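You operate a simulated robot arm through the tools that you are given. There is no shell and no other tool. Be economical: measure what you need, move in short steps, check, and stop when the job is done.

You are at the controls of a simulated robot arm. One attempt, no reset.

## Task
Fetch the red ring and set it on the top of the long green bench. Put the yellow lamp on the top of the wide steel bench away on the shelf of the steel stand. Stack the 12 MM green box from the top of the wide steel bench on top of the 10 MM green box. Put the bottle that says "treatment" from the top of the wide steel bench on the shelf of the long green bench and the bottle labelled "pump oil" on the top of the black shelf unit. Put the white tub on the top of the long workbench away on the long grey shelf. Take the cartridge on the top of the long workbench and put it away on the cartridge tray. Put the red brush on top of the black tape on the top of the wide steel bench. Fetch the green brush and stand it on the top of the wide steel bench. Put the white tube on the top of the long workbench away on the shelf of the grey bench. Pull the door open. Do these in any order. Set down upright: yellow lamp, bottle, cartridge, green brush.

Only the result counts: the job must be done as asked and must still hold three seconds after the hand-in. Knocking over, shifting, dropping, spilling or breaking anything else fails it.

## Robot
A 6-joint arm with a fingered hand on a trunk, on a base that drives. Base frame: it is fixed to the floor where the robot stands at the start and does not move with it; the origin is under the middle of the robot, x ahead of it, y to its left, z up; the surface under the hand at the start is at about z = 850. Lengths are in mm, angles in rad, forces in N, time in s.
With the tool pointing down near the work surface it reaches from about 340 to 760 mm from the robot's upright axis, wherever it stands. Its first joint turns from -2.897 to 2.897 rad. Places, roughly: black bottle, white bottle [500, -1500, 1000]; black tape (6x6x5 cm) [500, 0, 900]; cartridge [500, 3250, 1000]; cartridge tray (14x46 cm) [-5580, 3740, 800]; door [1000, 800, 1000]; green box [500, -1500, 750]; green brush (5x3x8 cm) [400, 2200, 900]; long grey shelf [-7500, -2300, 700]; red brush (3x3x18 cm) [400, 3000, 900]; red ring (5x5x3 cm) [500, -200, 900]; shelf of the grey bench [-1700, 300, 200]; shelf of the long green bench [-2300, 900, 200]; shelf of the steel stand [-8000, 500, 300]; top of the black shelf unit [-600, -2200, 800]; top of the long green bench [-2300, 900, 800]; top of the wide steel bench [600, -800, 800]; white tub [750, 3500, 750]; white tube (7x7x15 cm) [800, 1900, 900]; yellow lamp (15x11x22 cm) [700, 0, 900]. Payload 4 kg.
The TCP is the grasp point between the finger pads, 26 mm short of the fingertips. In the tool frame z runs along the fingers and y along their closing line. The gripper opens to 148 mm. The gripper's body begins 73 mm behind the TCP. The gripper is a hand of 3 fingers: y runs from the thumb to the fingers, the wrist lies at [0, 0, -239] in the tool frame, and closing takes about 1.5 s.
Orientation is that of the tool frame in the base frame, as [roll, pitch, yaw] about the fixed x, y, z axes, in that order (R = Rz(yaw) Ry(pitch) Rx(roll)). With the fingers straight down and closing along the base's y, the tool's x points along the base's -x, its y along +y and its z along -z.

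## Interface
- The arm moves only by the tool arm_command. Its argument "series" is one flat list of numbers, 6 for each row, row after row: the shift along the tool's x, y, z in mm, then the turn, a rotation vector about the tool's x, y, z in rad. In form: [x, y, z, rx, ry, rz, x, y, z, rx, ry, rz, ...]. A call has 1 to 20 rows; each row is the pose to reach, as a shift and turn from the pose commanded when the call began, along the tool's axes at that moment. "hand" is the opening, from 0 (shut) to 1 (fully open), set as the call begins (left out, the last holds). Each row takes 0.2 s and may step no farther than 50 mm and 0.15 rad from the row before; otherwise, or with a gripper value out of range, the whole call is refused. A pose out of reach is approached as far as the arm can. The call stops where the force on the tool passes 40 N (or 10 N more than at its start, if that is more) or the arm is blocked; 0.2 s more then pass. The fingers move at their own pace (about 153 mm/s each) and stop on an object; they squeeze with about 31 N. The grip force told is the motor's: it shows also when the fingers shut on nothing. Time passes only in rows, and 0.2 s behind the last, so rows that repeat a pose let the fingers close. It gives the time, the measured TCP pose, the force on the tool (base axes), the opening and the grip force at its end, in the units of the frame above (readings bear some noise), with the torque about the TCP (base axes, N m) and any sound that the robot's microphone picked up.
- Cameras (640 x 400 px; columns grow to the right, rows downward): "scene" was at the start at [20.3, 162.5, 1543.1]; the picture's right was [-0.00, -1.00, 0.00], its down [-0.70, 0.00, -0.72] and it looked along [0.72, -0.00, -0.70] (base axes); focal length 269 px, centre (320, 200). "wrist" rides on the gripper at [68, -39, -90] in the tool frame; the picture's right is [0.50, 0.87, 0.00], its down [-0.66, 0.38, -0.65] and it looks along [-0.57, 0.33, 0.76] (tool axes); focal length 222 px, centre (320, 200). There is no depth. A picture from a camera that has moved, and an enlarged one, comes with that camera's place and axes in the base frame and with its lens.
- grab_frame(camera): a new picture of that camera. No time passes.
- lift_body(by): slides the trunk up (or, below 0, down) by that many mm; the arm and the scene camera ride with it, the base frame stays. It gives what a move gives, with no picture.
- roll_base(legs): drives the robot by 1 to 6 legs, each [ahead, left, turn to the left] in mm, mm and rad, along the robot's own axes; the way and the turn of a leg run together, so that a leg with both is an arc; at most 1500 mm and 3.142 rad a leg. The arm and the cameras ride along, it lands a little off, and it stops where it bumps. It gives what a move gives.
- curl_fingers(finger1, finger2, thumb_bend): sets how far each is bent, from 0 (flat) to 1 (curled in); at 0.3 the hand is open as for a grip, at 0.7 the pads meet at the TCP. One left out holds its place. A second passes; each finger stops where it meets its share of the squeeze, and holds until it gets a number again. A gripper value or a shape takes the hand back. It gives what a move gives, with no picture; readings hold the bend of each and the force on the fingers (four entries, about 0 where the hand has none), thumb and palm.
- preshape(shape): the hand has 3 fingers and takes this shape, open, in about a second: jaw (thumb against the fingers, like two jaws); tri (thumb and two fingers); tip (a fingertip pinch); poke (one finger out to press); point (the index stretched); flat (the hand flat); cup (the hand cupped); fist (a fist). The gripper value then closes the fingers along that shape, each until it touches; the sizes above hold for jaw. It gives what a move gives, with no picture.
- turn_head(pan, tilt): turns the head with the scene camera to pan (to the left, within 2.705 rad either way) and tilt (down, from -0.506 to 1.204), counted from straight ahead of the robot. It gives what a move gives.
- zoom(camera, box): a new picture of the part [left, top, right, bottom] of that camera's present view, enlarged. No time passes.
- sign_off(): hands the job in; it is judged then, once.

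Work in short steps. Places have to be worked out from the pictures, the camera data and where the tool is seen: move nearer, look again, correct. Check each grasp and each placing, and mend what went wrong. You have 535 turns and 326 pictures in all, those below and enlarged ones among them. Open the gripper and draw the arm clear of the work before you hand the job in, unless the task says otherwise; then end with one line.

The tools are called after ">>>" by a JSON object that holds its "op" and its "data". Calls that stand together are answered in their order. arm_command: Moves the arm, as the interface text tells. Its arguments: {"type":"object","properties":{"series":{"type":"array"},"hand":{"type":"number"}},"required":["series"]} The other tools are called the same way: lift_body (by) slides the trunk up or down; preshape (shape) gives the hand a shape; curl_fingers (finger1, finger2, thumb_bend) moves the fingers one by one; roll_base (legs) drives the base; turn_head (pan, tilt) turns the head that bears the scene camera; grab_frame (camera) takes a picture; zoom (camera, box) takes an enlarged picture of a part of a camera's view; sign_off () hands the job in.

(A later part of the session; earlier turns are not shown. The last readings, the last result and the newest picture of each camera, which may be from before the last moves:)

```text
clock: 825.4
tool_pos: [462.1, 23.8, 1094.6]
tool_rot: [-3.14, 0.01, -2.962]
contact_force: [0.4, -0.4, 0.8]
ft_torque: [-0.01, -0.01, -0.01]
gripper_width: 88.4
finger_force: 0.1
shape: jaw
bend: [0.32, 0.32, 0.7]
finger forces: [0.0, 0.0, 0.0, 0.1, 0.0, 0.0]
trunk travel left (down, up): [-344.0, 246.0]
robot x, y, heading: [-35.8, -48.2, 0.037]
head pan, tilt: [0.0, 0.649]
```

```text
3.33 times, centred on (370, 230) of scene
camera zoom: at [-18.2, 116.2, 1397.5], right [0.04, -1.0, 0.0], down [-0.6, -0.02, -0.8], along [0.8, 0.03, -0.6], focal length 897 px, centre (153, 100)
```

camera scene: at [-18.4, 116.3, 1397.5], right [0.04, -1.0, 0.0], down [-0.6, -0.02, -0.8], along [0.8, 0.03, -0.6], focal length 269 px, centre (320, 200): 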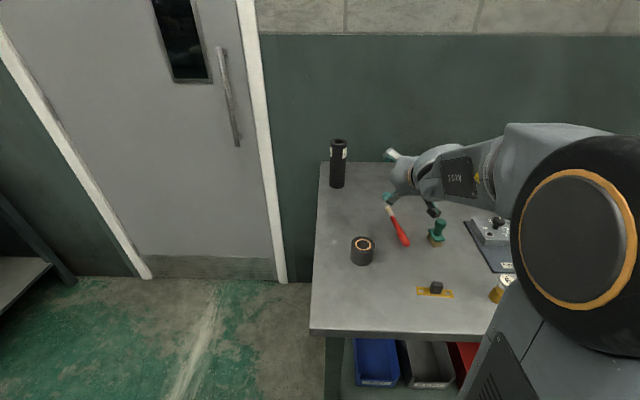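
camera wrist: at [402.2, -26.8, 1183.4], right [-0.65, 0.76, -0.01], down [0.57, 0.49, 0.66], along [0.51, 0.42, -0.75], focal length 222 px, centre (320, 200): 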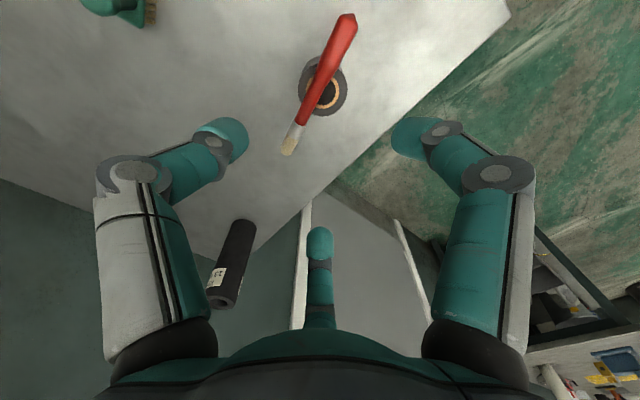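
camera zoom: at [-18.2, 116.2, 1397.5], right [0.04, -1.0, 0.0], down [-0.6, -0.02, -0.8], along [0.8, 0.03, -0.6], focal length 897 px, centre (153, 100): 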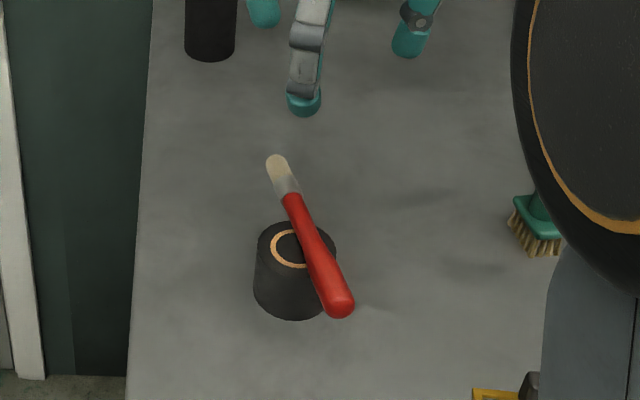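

Red brush rests on the tape. Next the white tube (≈(740,1930), behind the vise). I restore the trunk and drive there.

>>> {"op": "lift_body", "data": {"by": 156}}

>>> {"op": "roll_base", "data": {"legs": [[-170, 0, -0.037], [0, 1500, 0], [0, 300, 0], [190, 0, 0]]}}

>>> {"op": "turn_head", "data": {"pan": 0.0, "tilt": 0.65}}

>>> {"op": "grab_frame", "data": {"camera": "scene"}}

>>> {"op": "grab_frame", "data": {"camera": "wrist"}}

```text
clock: 827.2
tool_pos: [462.2, 23.6, 1250.8]
tool_rot: [-3.139, 0.011, -2.962]
contact_force: [-0.7, 0.0, 0.1]
ft_torque: [-0.01, 0.01, -0.01]
gripper_width: 88.0
finger_force: 0.1
shape: jaw
bend: [0.32, 0.32, 0.7]
finger forces: [0.0, 0.1, 0.1, 0.0, 0.1, 0.1]
trunk travel left (down, up): [-500.0, 90.0]
robot x, y, heading: [-38.5, -45.8, 0.039]
head pan, tilt: [0.0, 0.649]
```

```text
clock: 838.3
tool_pos: [502.5, 1768.1, 1250.6]
tool_rot: [-3.139, 0.011, -3.012]
contact_force: [-0.4, 0.5, 0.5]
ft_torque: [0.02, -0.01, 0.0]
gripper_width: 88.1
finger_force: 0.1
shape: jaw
bend: [0.32, 0.32, 0.7]
finger forces: [0.0, 0.0, 0.0, 0.0, 0.0, 0.1]
trunk travel left (down, up): [-500.0, 90.0]
robot x, y, heading: [2.1, 1718.6, -0.011]
head pan, tilt: [0.0, 0.649]
```

```text
clock: 838.9
tool_pos: [503.7, 1768.0, 1250.5]
tool_rot: [-3.139, 0.009, -3.012]
contact_force: [-0.7, 0.4, -0.5]
ft_torque: [-0.02, 0.02, 0.0]
gripper_width: 88.6
finger_force: 0.2
shape: jaw
bend: [0.32, 0.32, 0.7]
finger forces: [0.1, 0.0, 0.1, 0.0, 0.1, 0.0]
trunk travel left (down, up): [-500.0, 90.0]
robot x, y, heading: [0.8, 1720.9, -0.014]
head pan, tilt: [0.0, 0.649]
```

```text
90 pictures are left
camera scene: at [28.0, 1884.6, 1553.5], right [-0.01, -1.0, 0.0], down [-0.6, 0.01, -0.8], along [0.8, -0.01, -0.6], focal length 269 px, centre (320, 200)
```

scene: 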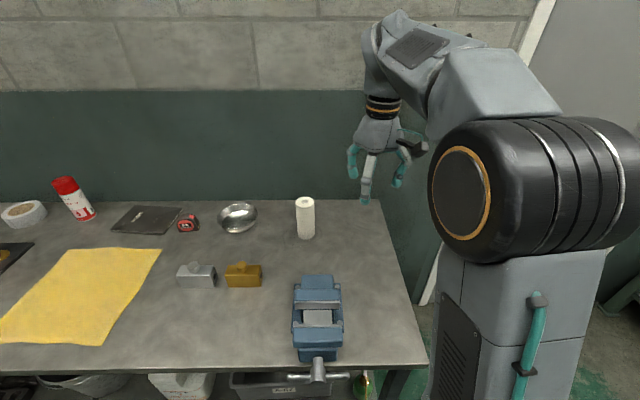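

```text
89 pictures are left
camera wrist: at [440.7, 1720.3, 1339.0], right [-0.61, 0.79, -0.01], down [0.59, 0.46, 0.66], along [0.53, 0.4, -0.75], focal length 222 px, centre (320, 200)
```

wrist: 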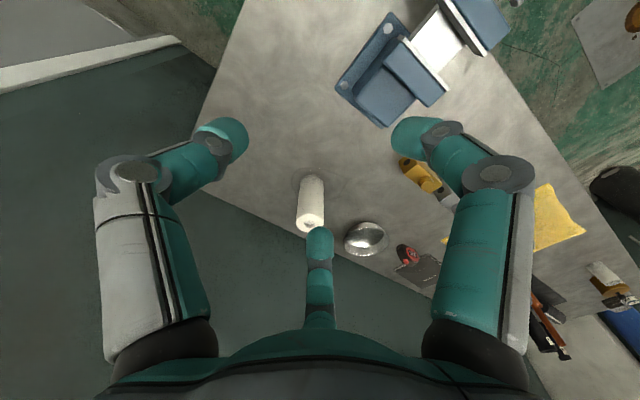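

White tube stands at ≈(752,1925). I tilt the tool 30° and move to a pre-grasp point along the tilted approach.

>>> {"op": "arm_command", "data": {"series": [0, 0, 0, 0, -0.13, 0, 0, 0, 0, 0, -0.26, 0, 0, 0, 0, 0, -0.4, 0, 0, 0, 0, 0, -0.524, 0], "hand": 0.8}}

>>> {"op": "arm_command", "data": {"series": [-10, 15, 33, 0, 0, 0, -20, 31, 67, 0, 0, 0, -30, 46, 100, 0, 0, 0, -40, 62, 134, 0, 0, 0, -51, 77, 167, 0, 0, 0, -61, 93, 200, 0, 0, 0, -71, 108, 234, 0, 0, 0, -81, 123, 267, 0, 0, 0]}}

>>> {"op": "grab_frame", "data": {"camera": "wrist"}}

```text
clock: 839.9
tool_pos: [502.6, 1767.2, 1249.5]
tool_rot: [-3.14, 0.536, -3.012]
contact_force: [0.6, 0.4, -0.1]
ft_torque: [-0.03, 0.0, -0.04]
gripper_width: 117.8
finger_force: 0.1
shape: jaw
bend: [0.25, 0.25, 0.48]
finger forces: [0.0, 0.0, 0.0, 0.0, 0.0, 0.1]
trunk travel left (down, up): [-500.0, 90.0]
robot x, y, heading: [0.7, 1723.6, -0.015]
head pan, tilt: [0.0, 0.649]
```

```text
clock: 841.7
tool_pos: [692.6, 1917.4, 1063.4]
tool_rot: [-3.14, 0.537, -3.012]
contact_force: [0.0, 0.2, -1.0]
ft_torque: [0.02, 0.01, -0.01]
gripper_width: 118.4
finger_force: 0.0
shape: jaw
bend: [0.25, 0.25, 0.48]
finger forces: [0.1, 0.0, 0.0, 0.0, 0.1, 0.1]
trunk travel left (down, up): [-500.0, 90.0]
robot x, y, heading: [1.6, 1722.3, -0.013]
head pan, tilt: [0.0, 0.649]
```

```text
88 pictures are left
camera wrist: at [594.9, 1864.7, 1105.1], right [-0.54, 0.8, -0.26], down [0.18, 0.41, 0.9], along [0.82, 0.44, -0.36], focal length 222 px, centre (320, 200)
```

wrist: 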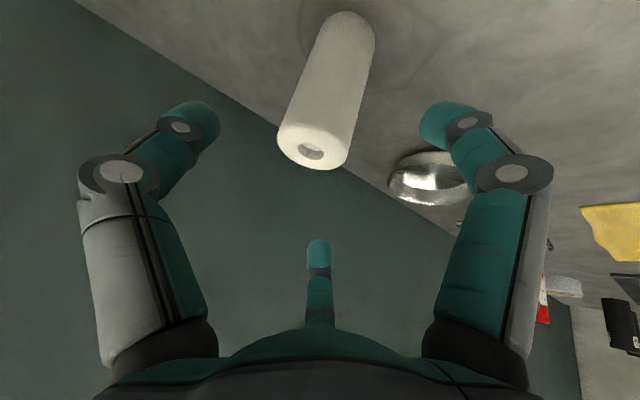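

Aligned. I advance along the approach to grip at z≈957.

>>> {"op": "arm_command", "data": {"series": [3, 0, 35, 0, 0, 0, 6, 0, 70, 0, 0, 0, 10, 0, 100, 0, 0, 0, 10, 0, 118, 0, 0, 0]}}

>>> {"op": "grab_frame", "data": {"camera": "wrist"}}

```text
clock: 842.7
tool_pos: [742.2, 1923.6, 955.8]
tool_rot: [-3.14, 0.534, -3.012]
contact_force: [0.2, 0.5, -0.5]
ft_torque: [0.0, 0.02, 0.03]
gripper_width: 118.2
finger_force: 0.1
shape: jaw
bend: [0.25, 0.25, 0.48]
finger forces: [0.0, 0.0, 0.0, 0.0, 0.1, 0.0]
trunk travel left (down, up): [-500.0, 90.0]
robot x, y, heading: [1.5, 1724.1, -0.013]
head pan, tilt: [0.0, 0.649]
```

```text
87 pictures are left
camera wrist: at [645.6, 1870.5, 996.9], right [-0.54, 0.8, -0.26], down [0.18, 0.41, 0.9], along [0.82, 0.44, -0.36], focal length 222 px, centre (320, 200)
```

wrist: 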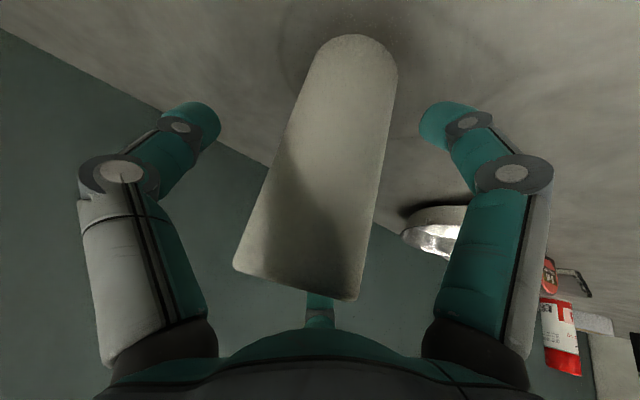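

Centred without contact. Close and lift.

>>> {"op": "arm_command", "data": {"series": [0, 0, 0, 0, 0, 0, 0, 0, 0, 0, 0, 0, 0, 0, 0, 0, 0, 0, 0, 0, 0, 0, 0, 0, 0, 0, 0, 0, 0, 0, 0, 0, 0, 0, 0, 0], "hand": 0}}

>>> {"op": "arm_command", "data": {"series": [-10, 0, -17, 0, 0, 0, -25, 0, -43, 0, 0, 0, -40, 0, -70, 0, 0, 0, -55, 0, -100, 0, 0, 0, -70, 0, -130, 0, 0, 0, -80, 0, -160, 0, 0, 0]}}

>>> {"op": "grab_frame", "data": {"camera": "wrist"}}

>>> {"op": "grab_frame", "data": {"camera": "scene"}}

```text
clock: 844.1
tool_pos: [742.3, 1922.6, 956.4]
tool_rot: [-3.141, 0.535, -3.012]
contact_force: [-0.1, -0.9, 2.6]
ft_torque: [-0.07, 0.21, 0.05]
gripper_width: 59.0
finger_force: 30.9
shape: jaw
bend: [0.38, 0.78, 0.7]
finger forces: [26.4, 26.2, 0.0, 0.0, 29.1, 0.1]
trunk travel left (down, up): [-500.0, 90.0]
robot x, y, heading: [4.9, 1726.0, -0.008]
head pan, tilt: [0.0, 0.649]
```

```text
clock: 845.5
tool_pos: [730.0, 1918.9, 1133.1]
tool_rot: [-3.138, 0.535, -3.013]
contact_force: [0.8, 0.1, -2.3]
ft_torque: [0.0, 0.01, 0.02]
gripper_width: 59.1
finger_force: 30.5
shape: jaw
bend: [0.38, 0.78, 0.7]
finger forces: [25.2, 25.0, 0.0, 0.0, 28.8, 0.0]
trunk travel left (down, up): [-500.0, 90.0]
robot x, y, heading: [-1.1, 1721.0, -0.012]
head pan, tilt: [0.0, 0.649]
```

```text
86 pictures are left
camera wrist: at [633.1, 1868.3, 1175.8], right [-0.54, 0.8, -0.26], down [0.18, 0.41, 0.9], along [0.82, 0.44, -0.36], focal length 222 px, centre (320, 200)
```

wrist: 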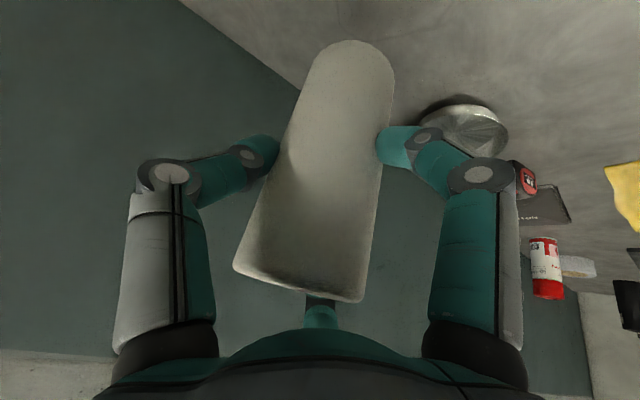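

```text
85 pictures are left
camera scene: at [28.0, 1884.7, 1553.5], right [-0.01, -1.0, 0.0], down [-0.6, 0.01, -0.8], along [0.8, -0.01, -0.6], focal length 269 px, centre (320, 200)
```

scene: 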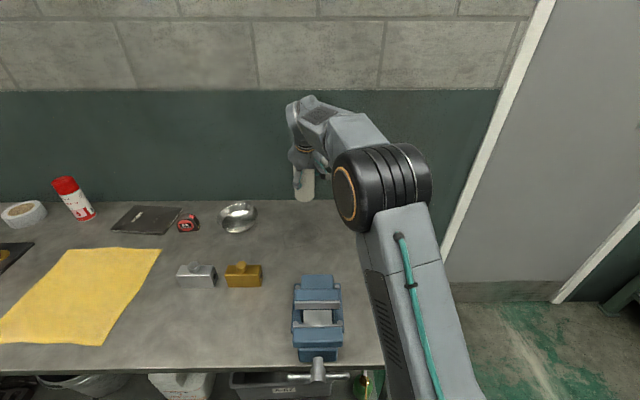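

Tube held upright. I back out, go south to y≈520 and turn to face the grey bench.

>>> {"op": "roll_base", "data": {"legs": [[-400, 0, 0], [0, -1250, 0], [0, 0, 1.575], [0, 0, 1.575]]}}

>>> {"op": "turn_head", "data": {"pan": 0.0, "tilt": 0.75}}

>>> {"op": "grab_frame", "data": {"camera": "scene"}}

```text
clock: 861.5
tool_pos: [-1132.9, 277.0, 1132.7]
tool_rot: [-3.139, 0.534, 0.11]
contact_force: [0.2, -0.2, -1.2]
ft_torque: [0.0, -0.04, 0.0]
gripper_width: 58.1
finger_force: 31.2
shape: jaw
bend: [0.39, 0.78, 0.7]
finger forces: [24.7, 24.7, 0.1, 0.0, 28.4, 0.0]
trunk travel left (down, up): [-500.0, 90.0]
robot x, y, heading: [-399.4, 466.0, 3.107]
head pan, tilt: [0.0, 0.649]
```

```text
clock: 862.2
tool_pos: [-1131.1, 275.9, 1132.4]
tool_rot: [-3.139, 0.532, 0.109]
contact_force: [0.0, 0.6, -2.1]
ft_torque: [0.02, -0.01, 0.01]
gripper_width: 58.4
finger_force: 30.8
shape: jaw
bend: [0.39, 0.78, 0.7]
finger forces: [24.8, 24.6, 0.1, 0.0, 28.4, 0.0]
trunk travel left (down, up): [-500.0, 90.0]
robot x, y, heading: [-397.4, 457.9, 3.11]
head pan, tilt: [0.0, 0.75]
```

```text
84 pictures are left
camera scene: at [-428.0, 299.9, 1544.9], right [0.03, 1.0, 0.0], down [0.68, -0.02, -0.73], along [-0.73, 0.02, -0.68], focal length 269 px, centre (320, 200)
```

scene: 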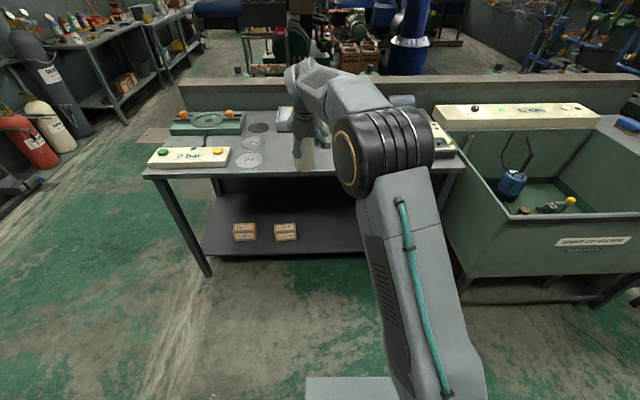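

Free shelf space at y≈350 right of the two boxes; shelf front x≈-1375, z≈240. I lower trunk and arm in front of the bench.

>>> {"op": "lift_body", "data": {"by": -400}}

>>> {"op": "lift_body", "data": {"by": -95}}

>>> {"op": "arm_command", "data": {"series": [20, 0, 34, 0, 0, 0, 40, 0, 68, 0, 0, 0, 60, 0, 101, 0, 0, 0, 80, 0, 135, 0, 0, 0, 100, 0, 169, 0, 0, 0, 117, 0, 198, 0, 0, 0]}}

>>> {"op": "roll_base", "data": {"legs": [[0, -75, 0.03], [180, 0, 0]]}}

>>> {"op": "turn_head", "data": {"pan": 0.15, "tilt": 0.5}}

>>> {"op": "grab_frame", "data": {"camera": "scene"}}

```text
clock: 866.0
tool_pos: [-1131.9, 275.7, 734.1]
tool_rot: [-3.139, 0.531, 0.108]
contact_force: [-0.3, -0.5, -1.9]
ft_torque: [0.02, -0.02, -0.01]
gripper_width: 58.0
finger_force: 31.0
shape: jaw
bend: [0.39, 0.78, 0.7]
finger forces: [24.9, 24.7, 0.1, 0.0, 28.3, 0.0]
trunk travel left (down, up): [-100.0, 490.0]
robot x, y, heading: [-396.5, 457.3, 3.108]
head pan, tilt: [0.0, 0.75]
```

```text
clock: 867.3
tool_pos: [-1131.2, 276.5, 639.4]
tool_rot: [-3.14, 0.534, 0.108]
contact_force: [0.4, 0.2, -1.6]
ft_torque: [0.01, -0.01, 0.0]
gripper_width: 57.9
finger_force: 30.7
shape: jaw
bend: [0.39, 0.78, 0.7]
finger forces: [24.8, 24.7, 0.1, 0.1, 28.4, 0.1]
trunk travel left (down, up): [-5.0, 585.0]
robot x, y, heading: [-399.5, 461.0, 3.105]
head pan, tilt: [0.0, 0.75]
```

```text
clock: 868.7
tool_pos: [-1130.9, 277.7, 409.2]
tool_rot: [-3.14, 0.533, 0.108]
contact_force: [0.1, -0.7, -1.3]
ft_torque: [0.03, -0.02, 0.02]
gripper_width: 57.8
finger_force: 31.5
shape: jaw
bend: [0.39, 0.78, 0.7]
finger forces: [25.0, 24.8, 0.0, 0.1, 28.3, 0.0]
trunk travel left (down, up): [-5.0, 585.0]
robot x, y, heading: [-397.6, 461.0, 3.11]
head pan, tilt: [0.0, 0.75]
```

```text
clock: 870.9
tool_pos: [-1302.7, 330.1, 407.5]
tool_rot: [-3.141, 0.534, 0.139]
contact_force: [-1.4, 0.0, -1.5]
ft_torque: [0.04, 0.01, -0.01]
gripper_width: 57.7
finger_force: 31.0
shape: jaw
bend: [0.39, 0.78, 0.7]
finger forces: [24.9, 24.8, 0.0, 0.0, 28.3, 0.0]
trunk travel left (down, up): [-5.0, 585.0]
robot x, y, heading: [-573.4, 534.3, 3.138]
head pan, tilt: [0.0, 0.75]
```

```text
clock: 871.6
tool_pos: [-1302.3, 330.2, 408.6]
tool_rot: [-3.14, 0.532, 0.14]
contact_force: [0.3, 0.2, -2.0]
ft_torque: [-0.01, -0.01, -0.01]
gripper_width: 57.7
finger_force: 31.1
shape: jaw
bend: [0.39, 0.78, 0.7]
finger forces: [24.9, 24.8, 0.1, 0.1, 28.2, 0.0]
trunk travel left (down, up): [-5.0, 585.0]
robot x, y, heading: [-578.1, 536.8, 3.138]
head pan, tilt: [0.15, 0.499]
```

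```text
83 pictures are left
camera scene: at [-606.3, 361.3, 1071.8], right [-0.15, 0.99, 0.0], down [0.47, 0.07, -0.88], along [-0.87, -0.13, -0.48], focal length 269 px, centre (320, 200)
```

scene: 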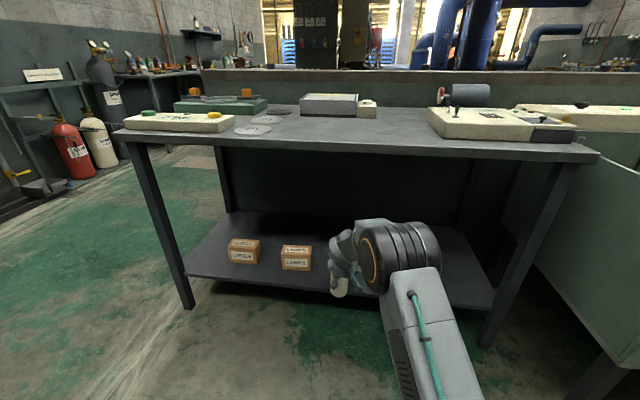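

Refined: shelf z≈200, front edge x≈-1405. Elbow clears. I drive in 170 more.

>>> {"op": "roll_base", "data": {"legs": [[172, 0, 0]]}}

>>> {"op": "arm_command", "data": {"series": [15, 0, 25, 0, 0, 0, 30, 0, 50, 0, 0, 0, 40, 0, 67, 0, 0, 0]}}

>>> {"op": "grab_frame", "data": {"camera": "wrist"}}

>>> {"op": "zoom", "data": {"camera": "scene", "box": [260, 220, 420, 320]}}

```text
clock: 873.1
tool_pos: [-1473.0, 332.2, 408.1]
tool_rot: [-3.141, 0.534, 0.138]
contact_force: [-0.1, -0.3, -2.4]
ft_torque: [0.01, -0.02, 0.01]
gripper_width: 58.1
finger_force: 31.2
shape: jaw
bend: [0.39, 0.78, 0.7]
finger forces: [24.9, 24.8, 0.0, 0.1, 28.3, 0.0]
trunk travel left (down, up): [-5.0, 585.0]
robot x, y, heading: [-745.1, 536.4, 3.135]
head pan, tilt: [0.15, 0.499]
```

```text
clock: 873.9
tool_pos: [-1472.3, 332.5, 330.7]
tool_rot: [-3.141, 0.535, 0.136]
contact_force: [0.3, -0.2, -1.5]
ft_torque: [0.05, -0.04, -0.01]
gripper_width: 58.0
finger_force: 31.0
shape: jaw
bend: [0.39, 0.78, 0.7]
finger forces: [24.8, 24.8, 0.0, 0.0, 28.3, 0.1]
trunk travel left (down, up): [-5.0, 585.0]
robot x, y, heading: [-741.8, 537.2, 3.131]
head pan, tilt: [0.15, 0.499]
```

```text
82 pictures are left
camera wrist: at [-1373.5, 384.8, 372.4], right [0.54, -0.8, -0.26], down [-0.18, -0.41, 0.9], along [-0.82, -0.44, -0.36], focal length 222 px, centre (320, 200)
```

wrist: 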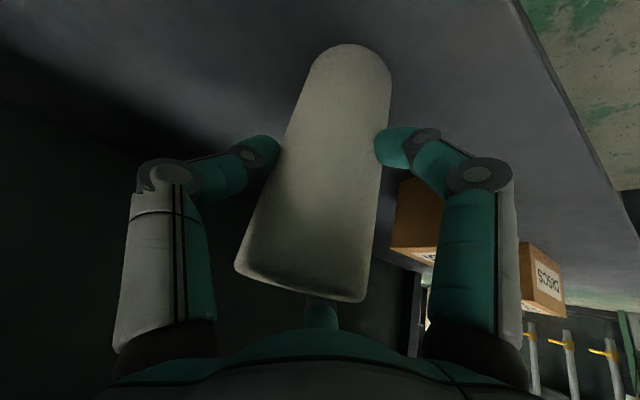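

```text
4.00 times, centred on (340, 270) of scene
camera zoom: at [-778.0, 362.0, 1071.9], right [-0.14, 0.99, 0.0], down [0.47, 0.07, -0.88], along [-0.87, -0.13, -0.48], focal length 1076 px, centre (240, -80)
```

zoom: 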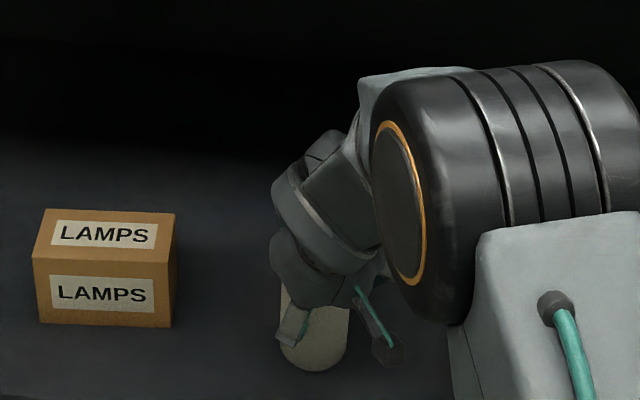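

Over the shelf, clear of the boxes. Step down to contact.

>>> {"op": "arm_command", "data": {"series": [4, 0, 7, 0, 0, 0, 5, 0, 9, 0, 0, 0]}}

>>> {"op": "arm_command", "data": {"series": [2, 0, 4, 0, 0, 0, 2, 0, 4, 0, 0, 0]}}

>>> {"op": "arm_command", "data": {"series": [2, 0, 4, 0, 0, 0, 2, 0, 4, 0, 0, 0]}}

>>> {"op": "arm_command", "data": {"series": [2, 0, 4, 0, 0, 0, 2, 0, 4, 0, 0, 0]}}

```text
clock: 874.5
tool_pos: [-1474.9, 333.0, 324.8]
tool_rot: [-3.138, 0.543, 0.137]
contact_force: [1.2, 1.3, 21.9]
ft_torque: [0.26, -0.42, 0.06]
gripper_width: 58.0
finger_force: 31.0
shape: jaw
bend: [0.78, 0.78, 0.7]
finger forces: [32.7, 31.1, 0.0, 0.0, 33.6, 0.1]
trunk travel left (down, up): [-5.0, 585.0]
robot x, y, heading: [-747.7, 535.2, 3.138]
head pan, tilt: [0.15, 0.499]
```

```text
clock: 875.0
tool_pos: [-1475.2, 331.5, 323.3]
tool_rot: [3.142, 0.548, 0.137]
contact_force: [5.3, 2.3, 22.0]
ft_torque: [0.34, -0.96, -0.02]
gripper_width: 59.1
finger_force: 31.0
shape: jaw
bend: [0.79, 0.78, 0.7]
finger forces: [36.7, 30.6, 0.0, 0.0, 33.9, 0.1]
trunk travel left (down, up): [-5.0, 585.0]
robot x, y, heading: [-743.8, 537.9, 3.14]
head pan, tilt: [0.15, 0.499]
stopped in row 2: the force on the tool passed its limit at 41 N (the readings are from after the stop); the commanded pose is now the measured one
```

```text
clock: 875.4
tool_pos: [-1479.1, 329.7, 324.5]
tool_rot: [3.139, 0.557, 0.137]
contact_force: [6.1, 2.5, 23.2]
ft_torque: [0.38, -0.98, 0.01]
gripper_width: 59.8
finger_force: 31.0
shape: jaw
bend: [0.79, 0.78, 0.69]
finger forces: [36.1, 30.9, 0.1, 0.0, 33.7, 0.0]
trunk travel left (down, up): [-5.0, 585.0]
robot x, y, heading: [-740.6, 535.9, 3.137]
head pan, tilt: [0.15, 0.499]
stopped in row 2: the force on the tool passed its limit at 42 N (the readings are from after the stop); the commanded pose is now the measured one
```

```text
clock: 875.9
tool_pos: [-1481.4, 329.9, 324.0]
tool_rot: [3.14, 0.562, 0.14]
contact_force: [6.2, 2.2, 23.0]
ft_torque: [0.37, -0.93, 0.01]
gripper_width: 59.7
finger_force: 30.9
shape: jaw
bend: [0.79, 0.78, 0.69]
finger forces: [35.0, 31.2, 0.0, 0.0, 33.3, 0.0]
trunk travel left (down, up): [-5.0, 585.0]
robot x, y, heading: [-749.7, 537.2, 3.139]
head pan, tilt: [0.15, 0.499]
stopped in row 2: the force on the tool passed its limit at 43 N (the readings are from after the stop); the commanded pose is now the measured one
```

Seated. Ease up, open a little (cage) and check.

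>>> {"op": "arm_command", "data": {"series": [-2, 0, -4, 0, 0, 0, -2, 0, -4, 0, 0, 0]}}

>>> {"op": "arm_command", "data": {"series": [0, 0, 0, 0, 0, 0, 0, 0, 0, 0, 0, 0, 0, 0, 0, 0, 0, 0, 0, 0, 0, 0, 0, 0], "hand": 0.6}}

>>> {"op": "grab_frame", "data": {"camera": "wrist"}}

```text
clock: 876.5
tool_pos: [-1479.0, 330.2, 324.8]
tool_rot: [3.139, 0.557, 0.137]
contact_force: [0.3, 2.6, 8.5]
ft_torque: [0.26, -0.24, 0.09]
gripper_width: 59.7
finger_force: 31.5
shape: jaw
bend: [0.79, 0.78, 0.69]
finger forces: [28.4, 27.3, 0.0, 0.1, 31.9, 0.0]
trunk travel left (down, up): [-5.0, 585.0]
robot x, y, heading: [-745.8, 536.5, 3.138]
head pan, tilt: [0.15, 0.499]
```

```text
clock: 877.5
tool_pos: [-1480.1, 330.1, 323.8]
tool_rot: [3.139, 0.555, 0.141]
contact_force: [-0.4, 0.1, -0.3]
ft_torque: [0.04, 0.0, -0.04]
gripper_width: 88.3
finger_force: 0.1
shape: jaw
bend: [0.32, 0.32, 0.7]
finger forces: [0.0, 0.3, 0.0, 0.0, 0.0, 0.0]
trunk travel left (down, up): [-5.0, 585.0]
robot x, y, heading: [-743.3, 532.4, 3.135]
head pan, tilt: [0.15, 0.499]
```

```text
80 pictures are left
camera wrist: at [-1380.2, 383.4, 364.1], right [0.54, -0.8, -0.26], down [-0.16, -0.4, 0.9], along [-0.83, -0.45, -0.34], focal length 222 px, centre (320, 200)
```

wrist: 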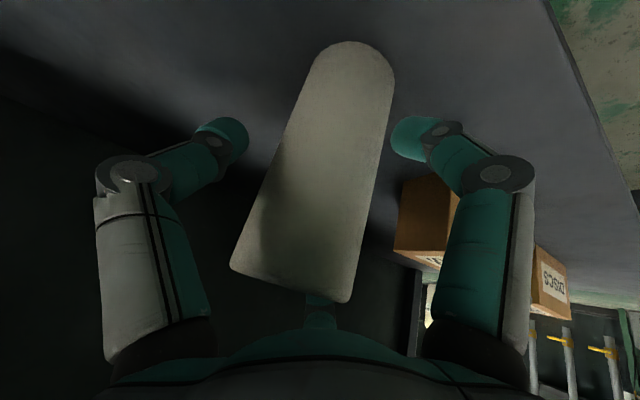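

Standing free. I withdraw along the tool axis and verify.

>>> {"op": "arm_command", "data": {"series": [0, 0, -20, 0, 0, 0, 0, 0, -50, 0, 0, 0, 0, 0, -85, 0, 0, 0, 0, 0, -120, 0, 0, 0, 0, 0, -150, 0, 0, 0], "hand": 0.8}}

>>> {"op": "roll_base", "data": {"legs": [[-300, 0, 0]]}}

>>> {"op": "grab_frame", "data": {"camera": "scene"}}

```text
clock: 878.6
tool_pos: [-1402.2, 340.4, 453.4]
tool_rot: [3.139, 0.555, 0.139]
contact_force: [-0.4, -0.1, 0.3]
ft_torque: [0.0, -0.02, -0.02]
gripper_width: 118.2
finger_force: 0.1
shape: jaw
bend: [0.25, 0.25, 0.48]
finger forces: [0.0, 0.0, 0.0, 0.0, 0.0, 0.0]
trunk travel left (down, up): [-5.0, 585.0]
robot x, y, heading: [-748.0, 538.1, 3.137]
head pan, tilt: [0.15, 0.499]
```

```text
clock: 880.7
tool_pos: [-1108.0, 335.4, 452.2]
tool_rot: [3.14, 0.556, 0.142]
contact_force: [-0.5, -0.7, 0.3]
ft_torque: [-0.01, 0.0, -0.01]
gripper_width: 118.3
finger_force: 0.1
shape: jaw
bend: [0.25, 0.25, 0.48]
finger forces: [0.0, 0.1, 0.2, 0.0, 0.0, 0.0]
trunk travel left (down, up): [-5.0, 585.0]
robot x, y, heading: [-453.2, 530.8, -3.146]
head pan, tilt: [0.15, 0.499]
```

```text
79 pictures are left
camera scene: at [-483.3, 361.2, 1071.9], right [-0.15, 0.99, 0.0], down [0.47, 0.07, -0.88], along [-0.87, -0.13, -0.48], focal length 269 px, centre (320, 200)
```

scene: 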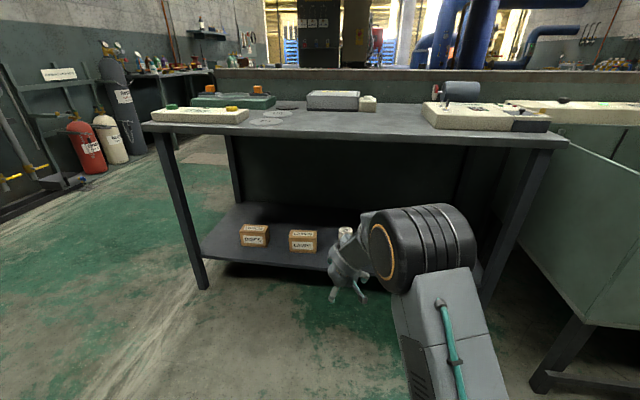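

White tube is on the shelf. Now the cartridge: I raise, return the tool to vertical, and drive to it.

>>> {"op": "lift_body", "data": {"by": 400}}

>>> {"op": "lift_body", "data": {"by": 95}}

>>> {"op": "arm_command", "data": {"series": [0, 0, -40, 0, 0.13, 0, 0, 0, -80, 0, 0.27, 0, 0, 0, -120, 0, 0.41, 0, 0, 0, -160, 0, 0.555, 0, 0, 0, -200, 0, 0.555, 0, 0, 0, -220, 0, 0.555, 0.06, 0, 0, -220, 0, 0.555, 0.13]}}

>>> {"op": "roll_base", "data": {"legs": [[0, 0, 1.573], [0, 0, 1.573], [0, 1500, 0], [0, 1250, 0]]}}

```text
clock: 884.5
tool_pos: [-1107.8, 335.5, 851.9]
tool_rot: [3.139, 0.558, 0.143]
contact_force: [-1.0, 0.3, 0.5]
ft_torque: [0.0, 0.01, 0.0]
gripper_width: 118.0
finger_force: 0.1
shape: jaw
bend: [0.25, 0.25, 0.48]
finger forces: [0.1, 0.0, 0.0, 0.1, 0.0, 0.1]
trunk travel left (down, up): [-405.0, 185.0]
robot x, y, heading: [-455.5, 531.7, -3.141]
head pan, tilt: [0.15, 0.499]
```

```text
clock: 885.8
tool_pos: [-1107.4, 335.9, 946.4]
tool_rot: [3.14, 0.555, 0.144]
contact_force: [-0.2, 0.4, 0.0]
ft_torque: [-0.01, 0.0, 0.04]
gripper_width: 118.0
finger_force: 0.1
shape: jaw
bend: [0.25, 0.25, 0.48]
finger forces: [0.0, 0.0, 0.1, 0.0, 0.0, 0.0]
trunk travel left (down, up): [-500.0, 90.0]
robot x, y, heading: [-451.3, 533.3, -3.137]
head pan, tilt: [0.15, 0.499]
```

```text
clock: 887.4
tool_pos: [-993.2, 353.5, 1133.5]
tool_rot: [3.106, -0.003, 0.02]
contact_force: [0.1, -1.1, -0.1]
ft_torque: [0.02, 0.0, 0.0]
gripper_width: 118.3
finger_force: 0.0
shape: jaw
bend: [0.25, 0.25, 0.48]
finger forces: [0.0, 0.0, 0.0, 0.0, 0.0, 0.1]
trunk travel left (down, up): [-500.0, 90.0]
robot x, y, heading: [-451.3, 536.3, -3.143]
head pan, tilt: [0.15, 0.499]
```

```text
clock: 908.3
tool_pos: [81.1, 3450.6, 1135.5]
tool_rot: [3.107, -0.001, -3.109]
contact_force: [-0.7, 0.3, 0.5]
ft_torque: [0.02, -0.01, 0.02]
gripper_width: 118.1
finger_force: 0.0
shape: jaw
bend: [0.25, 0.25, 0.48]
finger forces: [0.0, 0.0, 0.0, 0.0, 0.0, 0.0]
trunk travel left (down, up): [-500.0, 90.0]
robot x, y, heading: [-455.8, 3261.3, 0.008]
head pan, tilt: [0.15, 0.499]
```

I move the hand over the cartridge and correct the tool tilt.

>>> {"op": "roll_base", "data": {"legs": [[295, -70, 0]]}}

>>> {"op": "arm_command", "data": {"series": [0, 0, 20, 0.035, 0, 0, 0, 0, 50, 0.035, 0, -0.02]}}

>>> {"op": "grab_frame", "data": {"camera": "wrist"}}

```text
clock: 910.4
tool_pos: [370.7, 3376.3, 1136.6]
tool_rot: [3.103, 0.002, -3.113]
contact_force: [0.8, 0.7, -1.0]
ft_torque: [0.0, 0.02, -0.01]
gripper_width: 118.2
finger_force: 0.0
shape: jaw
bend: [0.25, 0.25, 0.48]
finger forces: [0.0, 0.0, 0.0, 0.0, 0.1, 0.0]
trunk travel left (down, up): [-500.0, 90.0]
robot x, y, heading: [-166.5, 3194.0, 0.013]
head pan, tilt: [0.15, 0.499]
```

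```text
clock: 911.0
tool_pos: [369.5, 3372.0, 1087.9]
tool_rot: [3.132, 0.005, -3.09]
contact_force: [0.1, 1.2, 0.0]
ft_torque: [-0.02, 0.02, 0.02]
gripper_width: 118.4
finger_force: 0.1
shape: jaw
bend: [0.25, 0.25, 0.48]
finger forces: [0.1, 0.0, 0.0, 0.0, 0.0, 0.1]
trunk travel left (down, up): [-500.0, 90.0]
robot x, y, heading: [-163.3, 3193.6, 0.006]
head pan, tilt: [0.15, 0.499]
```

```text
78 pictures are left
camera wrist: at [304.8, 3328.5, 1175.8], right [-0.54, 0.84, 0.01], down [0.63, 0.4, 0.66], along [0.55, 0.36, -0.75], focal length 222 px, centre (320, 200)
```

wrist: 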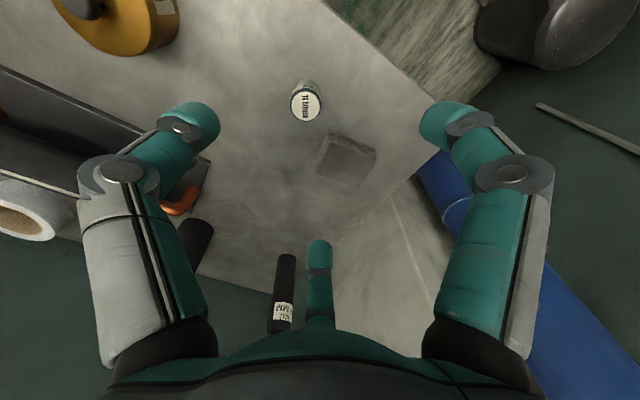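

I zoom on the cartridge.

>>> {"op": "zoom", "data": {"camera": "wrist", "box": [256, 60, 352, 140]}}

```text
5.00 times, centred on (304, 100) of wrist
camera zoom: at [304.8, 3328.5, 1175.8], right [-0.54, 0.84, 0.01], down [0.63, 0.4, 0.66], along [0.55, 0.36, -0.75], focal length 1111 px, centre (400, 700)
```

zoom: 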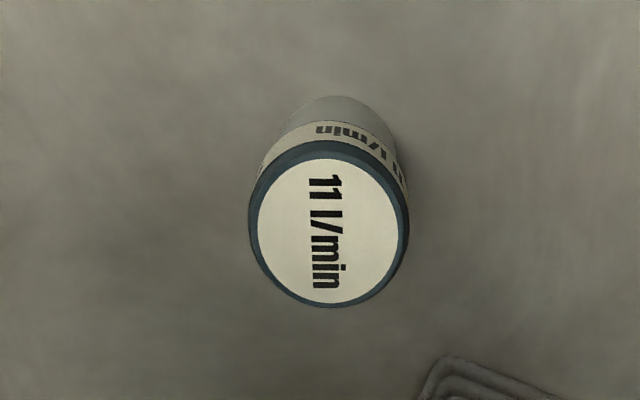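

"11 l/min" cartridge at ≈(385,3363), ~65 tall. I descend to z≈886, close and lift.

>>> {"op": "arm_command", "data": {"series": [-8, -6, 40, 0, 0, 0, -15, -11, 80, 0, 0, 0, -15, -11, 125, 0, 0, 0, -15, -11, 165, 0, 0, 0, -15, -11, 190, 0, 0, 0, -15, -11, 201, 0, 0, 0], "hand": 0.6}}

>>> {"op": "grab_frame", "data": {"camera": "wrist"}}

```text
clock: 912.4
tool_pos: [386.2, 3360.8, 886.8]
tool_rot: [3.131, 0.004, -3.093]
contact_force: [0.5, -0.3, -0.5]
ft_torque: [-0.01, 0.02, 0.0]
gripper_width: 89.6
finger_force: 0.1
shape: jaw
bend: [0.32, 0.32, 0.7]
finger forces: [0.0, 0.0, 0.0, 0.1, 0.0, 0.0]
trunk travel left (down, up): [-500.0, 90.0]
robot x, y, heading: [-168.8, 3198.8, 0.0]
head pan, tilt: [0.15, 0.499]
```

```text
76 pictures are left
camera wrist: at [321.6, 3318.5, 975.0], right [-0.54, 0.84, 0.01], down [0.63, 0.4, 0.66], along [0.55, 0.36, -0.75], focal length 222 px, centre (320, 200)
```

wrist: 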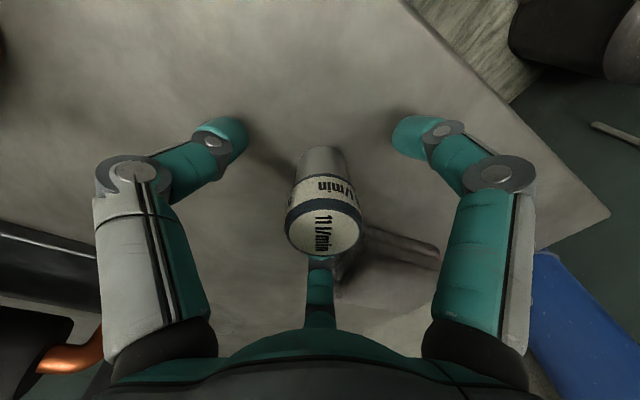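

Well centred. Close, lift.

>>> {"op": "arm_command", "data": {"series": [0, 0, 0, 0, 0, 0, 0, 0, 0, 0, 0, 0, 0, 0, 0, 0, 0, 0, 0, 0, 0, 0, 0, 0, 0, 0, 0, 0, 0, 0, 0, 0, 0, 0, 0, 0], "hand": 0}}

>>> {"op": "arm_command", "data": {"series": [0, 0, -30, 0, 0, 0, 0, 0, -70, 0, 0, 0, 0, 0, -110, 0, 0, 0, 0, 0, -160, 0, 0, 0, 0, 0, -210, 0, 0, 0, 0, 0, -250, 0, 0, 0]}}

>>> {"op": "grab_frame", "data": {"camera": "wrist"}}

```text
clock: 913.8
tool_pos: [386.8, 3362.0, 888.1]
tool_rot: [3.13, 0.003, -3.093]
contact_force: [-1.3, 0.1, -0.1]
ft_torque: [0.02, 0.05, 0.01]
gripper_width: 24.9
finger_force: 31.1
shape: jaw
bend: [0.75, 0.76, 0.7]
finger forces: [26.3, 27.2, 0.0, 0.0, 27.3, 0.1]
trunk travel left (down, up): [-500.0, 90.0]
robot x, y, heading: [-161.0, 3191.0, 0.006]
head pan, tilt: [0.15, 0.499]
```

```text
clock: 915.1
tool_pos: [387.5, 3357.4, 1137.4]
tool_rot: [3.129, 0.002, -3.092]
contact_force: [-0.9, 0.5, -0.1]
ft_torque: [0.02, 0.01, -0.01]
gripper_width: 24.8
finger_force: 31.1
shape: jaw
bend: [0.75, 0.76, 0.7]
finger forces: [26.5, 27.4, 0.0, 0.1, 27.1, 0.1]
trunk travel left (down, up): [-500.0, 90.0]
robot x, y, heading: [-165.6, 3192.3, 0.003]
head pan, tilt: [0.15, 0.499]
```

```text
75 pictures are left
camera wrist: at [322.4, 3315.1, 1226.6], right [-0.54, 0.84, 0.01], down [0.63, 0.4, 0.66], along [0.55, 0.36, -0.75], focal length 222 px, centre (320, 200)
```

wrist: 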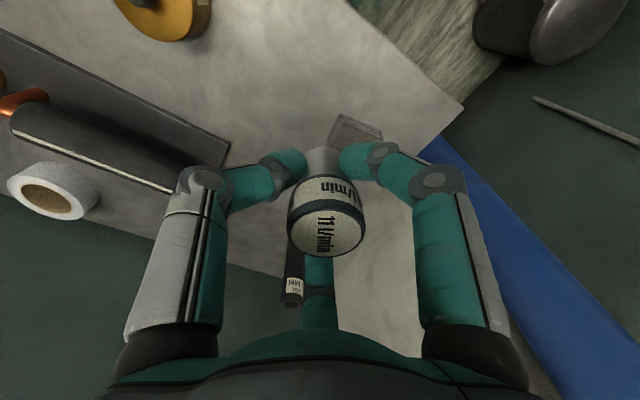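

Cartridge held. I look west to plan the way to the tray.

>>> {"op": "roll_base", "data": {"legs": [[0, -700, 0]]}}

>>> {"op": "turn_head", "data": {"pan": 2.6, "tilt": 0.35}}

>>> {"op": "grab_frame", "data": {"camera": "scene"}}

```text
clock: 919.0
tool_pos: [393.8, 2664.5, 1138.0]
tool_rot: [3.128, 0.003, -3.091]
contact_force: [0.7, -0.6, -1.5]
ft_torque: [0.01, 0.01, -0.01]
gripper_width: 25.0
finger_force: 30.8
shape: jaw
bend: [0.75, 0.76, 0.7]
finger forces: [26.5, 27.4, 0.0, 0.0, 27.2, 0.1]
trunk travel left (down, up): [-500.0, 90.0]
robot x, y, heading: [-160.2, 2499.1, 0.005]
head pan, tilt: [0.15, 0.499]
```

```text
clock: 921.2
tool_pos: [384.0, 2662.8, 1142.3]
tool_rot: [3.127, 0.013, -3.092]
contact_force: [0.3, 0.3, -0.8]
ft_torque: [0.02, 0.04, 0.0]
gripper_width: 25.0
finger_force: 31.2
shape: jaw
bend: [0.75, 0.76, 0.7]
finger forces: [26.9, 27.6, 0.1, 0.0, 27.5, 0.0]
trunk travel left (down, up): [-500.0, 90.0]
robot x, y, heading: [-158.4, 2500.3, 0.005]
head pan, tilt: [2.601, 0.351]
```

```text
74 pictures are left
camera scene: at [-286.2, 2708.9, 1583.9], right [0.51, 0.86, 0.0], down [0.29, -0.17, -0.94], along [-0.81, 0.48, -0.34], focal length 269 px, centre (320, 200)
```

scene: 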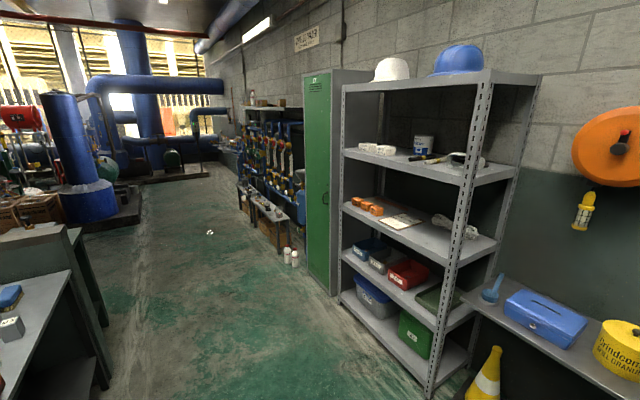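

A corridor runs west at y≈2900 past the rack and cabinet. I turn to face west and drive along it.

>>> {"op": "roll_base", "data": {"legs": [[0, 0, 1.568], [0, 0, 1.568], [0, -330, 0], [1500, 0, 0], [1500, 0, 0]]}}

>>> {"op": "turn_head", "data": {"pan": -0.3, "tilt": 0.4}}

>>> {"op": "grab_frame", "data": {"camera": "scene"}}

```text
clock: 932.4
tool_pos: [-748.4, 2623.1, 1139.4]
tool_rot: [3.121, 0.007, 0.056]
contact_force: [-0.6, -0.4, -1.8]
ft_torque: [0.03, 0.01, -0.01]
gripper_width: 24.5
finger_force: 30.8
shape: jaw
bend: [0.75, 0.76, 0.7]
finger forces: [26.2, 27.8, 0.1, 0.1, 27.6, 0.1]
trunk travel left (down, up): [-500.0, 90.0]
robot x, y, heading: [-202.7, 2779.9, -3.126]
head pan, tilt: [2.601, 0.351]
stopped in leg 4: the robot was blocked; the commanded pose is now the measured one
```

```text
clock: 934.9
tool_pos: [-746.7, 2624.8, 1142.4]
tool_rot: [3.116, 0.009, 0.054]
contact_force: [0.4, -0.5, -0.8]
ft_torque: [-0.01, 0.0, 0.0]
gripper_width: 24.5
finger_force: 31.2
shape: jaw
bend: [0.75, 0.76, 0.7]
finger forces: [26.3, 27.7, 0.0, 0.0, 27.6, 0.0]
trunk travel left (down, up): [-500.0, 90.0]
robot x, y, heading: [-204.0, 2776.2, -3.128]
head pan, tilt: [-0.3, 0.4]
```

```text
73 pictures are left
camera scene: at [-231.1, 2629.4, 1576.6], right [0.28, 0.96, 0.01], down [0.37, -0.1, -0.92], along [-0.88, 0.26, -0.39], focal length 269 px, centre (320, 200)
```

scene: 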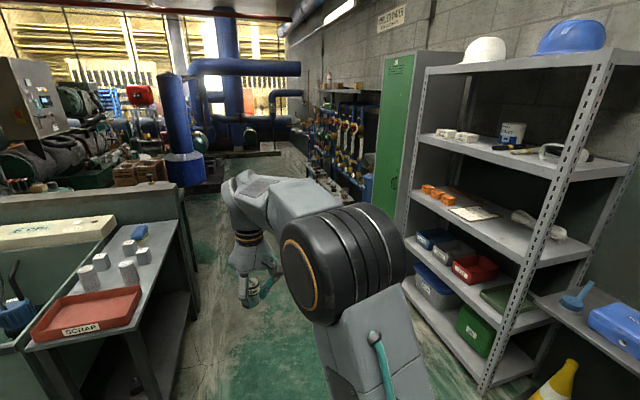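

The floor plate blocks westward motion but sideways crossing works. I go south, west to x≈-460, north onto the plate, then west.

>>> {"op": "roll_base", "data": {"legs": [[0, 480, 0], [260, 0, 0], [0, -640, 0], [1500, 0, 0], [1500, 0, 0]]}}

>>> {"op": "grab_frame", "data": {"camera": "scene"}}

```text
clock: 936.3
tool_pos: [-814.1, 2571.8, 1135.7]
tool_rot: [3.11, 0.0, 0.052]
contact_force: [0.0, 1.4, -1.6]
ft_torque: [-0.02, -0.03, 0.0]
gripper_width: 24.6
finger_force: 31.0
shape: jaw
bend: [0.75, 0.76, 0.7]
finger forces: [26.3, 27.5, 0.1, 0.0, 27.5, 0.1]
trunk travel left (down, up): [-500.0, 90.0]
robot x, y, heading: [-261.0, 2715.5, -3.126]
head pan, tilt: [-0.3, 0.4]
stopped in leg 1: the robot was blocked; the commanded pose is now the measured one
```

```text
72 pictures are left
camera scene: at [-282.2, 2572.4, 1577.2], right [0.28, 0.96, 0.0], down [0.37, -0.11, -0.92], along [-0.88, 0.26, -0.38], focal length 269 px, centre (320, 200)
```

scene: 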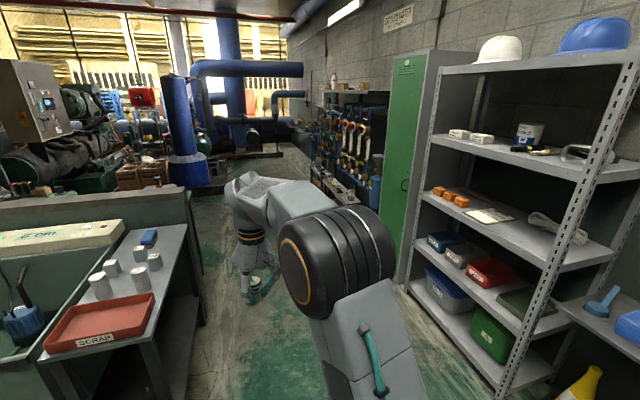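

I retry: from here straight west.

>>> {"op": "roll_base", "data": {"legs": [[400, 0, 0]]}}

```text
clock: 938.8
tool_pos: [-1205.8, 2566.3, 1140.2]
tool_rot: [3.109, 0.007, 0.055]
contact_force: [0.8, 0.6, -0.9]
ft_torque: [0.03, 0.0, 0.01]
gripper_width: 24.4
finger_force: 31.1
shape: jaw
bend: [0.75, 0.76, 0.7]
finger forces: [26.2, 27.6, 0.0, 0.0, 27.2, 0.0]
trunk travel left (down, up): [-500.0, 90.0]
robot x, y, heading: [-657.2, 2712.3, -3.133]
head pan, tilt: [-0.3, 0.4]
```

That worked. Continue west along y≈2900.

>>> {"op": "roll_base", "data": {"legs": [[500, -150, 0], [1500, 0, 0], [1200, 0, 0]]}}

>>> {"op": "turn_head", "data": {"pan": -0.7, "tilt": 0.45}}

>>> {"op": "grab_frame", "data": {"camera": "scene"}}

```text
clock: 954.6
tool_pos: [-4400.5, 2656.1, 1139.5]
tool_rot: [3.098, 0.007, 0.067]
contact_force: [-0.2, 0.8, -0.4]
ft_torque: [0.01, -0.01, -0.03]
gripper_width: 24.5
finger_force: 30.6
shape: jaw
bend: [0.75, 0.76, 0.7]
finger forces: [26.3, 27.7, 0.1, 0.1, 27.2, 0.0]
trunk travel left (down, up): [-500.0, 90.0]
robot x, y, heading: [-3854.9, 2794.8, -3.115]
head pan, tilt: [-0.3, 0.4]
```

```text
clock: 955.4
tool_pos: [-4401.4, 2656.3, 1138.3]
tool_rot: [3.097, 0.006, 0.065]
contact_force: [-0.4, -0.1, -0.5]
ft_torque: [0.0, 0.0, 0.0]
gripper_width: 24.6
finger_force: 31.1
shape: jaw
bend: [0.75, 0.76, 0.7]
finger forces: [26.3, 27.5, 0.1, 0.0, 27.3, 0.0]
trunk travel left (down, up): [-500.0, 90.0]
robot x, y, heading: [-3855.7, 2791.9, -3.12]
head pan, tilt: [-0.7, 0.45]
```

```text
71 pictures are left
camera scene: at [-3864.7, 2693.1, 1571.4], right [0.63, 0.78, 0.0], down [0.34, -0.27, -0.9], along [-0.7, 0.56, -0.44], focal length 269 px, centre (320, 200)
```

scene: 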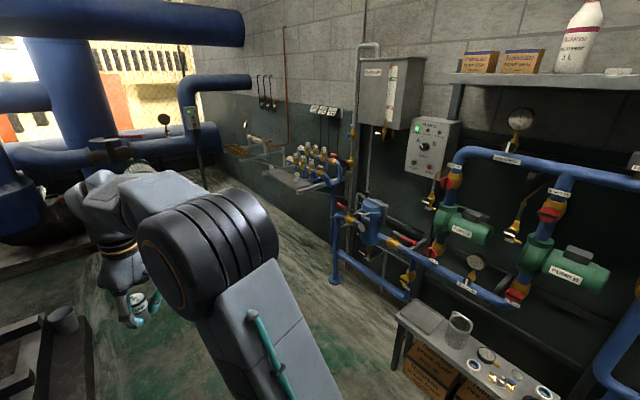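

The cartridge tray is ahead on the right wall (≈(-5580,3850)). I drive 1500 on, turn to face north and look.

>>> {"op": "roll_base", "data": {"legs": [[1550, 0, 0], [0, 0, -1.585]]}}

>>> {"op": "turn_head", "data": {"pan": 0.2, "tilt": 0.6}}

>>> {"op": "grab_frame", "data": {"camera": "scene"}}

```text
refused: 1550 is not a number from -1500 to 1500
```

```text
clock: 956.6
tool_pos: [-4400.3, 2655.5, 1139.2]
tool_rot: [3.097, 0.009, 0.065]
contact_force: [-0.5, -0.4, -1.9]
ft_torque: [-0.01, -0.02, 0.02]
gripper_width: 24.1
finger_force: 31.2
shape: jaw
bend: [0.75, 0.76, 0.7]
finger forces: [26.2, 27.6, 0.0, 0.1, 27.3, 0.1]
trunk travel left (down, up): [-500.0, 90.0]
robot x, y, heading: [-3856.1, 2795.1, -3.119]
head pan, tilt: [0.201, 0.6]
```

```text
70 pictures are left
camera scene: at [-3879.2, 2616.1, 1557.8], right [-0.22, 0.98, 0.0], down [0.55, 0.12, -0.83], along [-0.8, -0.18, -0.56], focal length 269 px, centre (320, 200)
```

scene: 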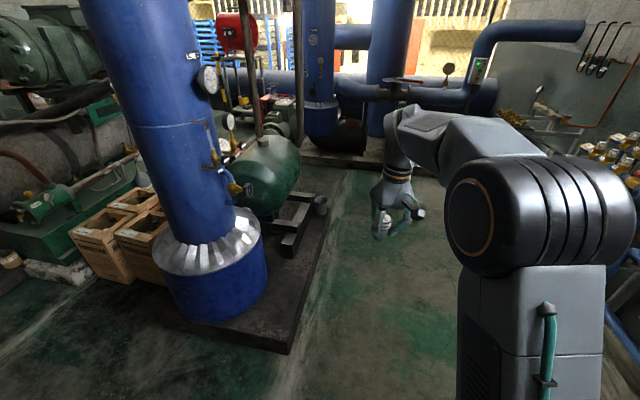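

Clear ahead; drive 1500 and turn.

>>> {"op": "roll_base", "data": {"legs": [[1500, 0, 0], [0, 0, -1.59]]}}

>>> {"op": "grab_frame", "data": {"camera": "scene"}}

```text
clock: 967.9
tool_pos: [-5449.0, 3318.7, 1139.3]
tool_rot: [3.098, 0.008, -1.55]
contact_force: [0.6, -0.2, -1.2]
ft_torque: [0.03, 0.0, -0.02]
gripper_width: 24.2
finger_force: 31.0
shape: jaw
bend: [0.75, 0.76, 0.7]
finger forces: [25.6, 27.2, 0.0, 0.1, 26.7, 0.1]
trunk travel left (down, up): [-500.0, 90.0]
robot x, y, heading: [-5334.6, 2769.2, 1.55]
head pan, tilt: [0.201, 0.6]
```

```text
69 pictures are left
camera scene: at [-5515.5, 2799.5, 1557.8], right [0.98, 0.18, 0.0], down [0.1, -0.56, -0.83], along [-0.15, 0.81, -0.56], focal length 269 px, centre (320, 200)
```

scene: 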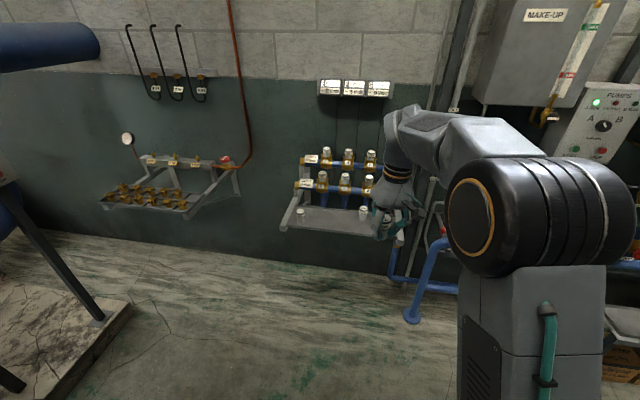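

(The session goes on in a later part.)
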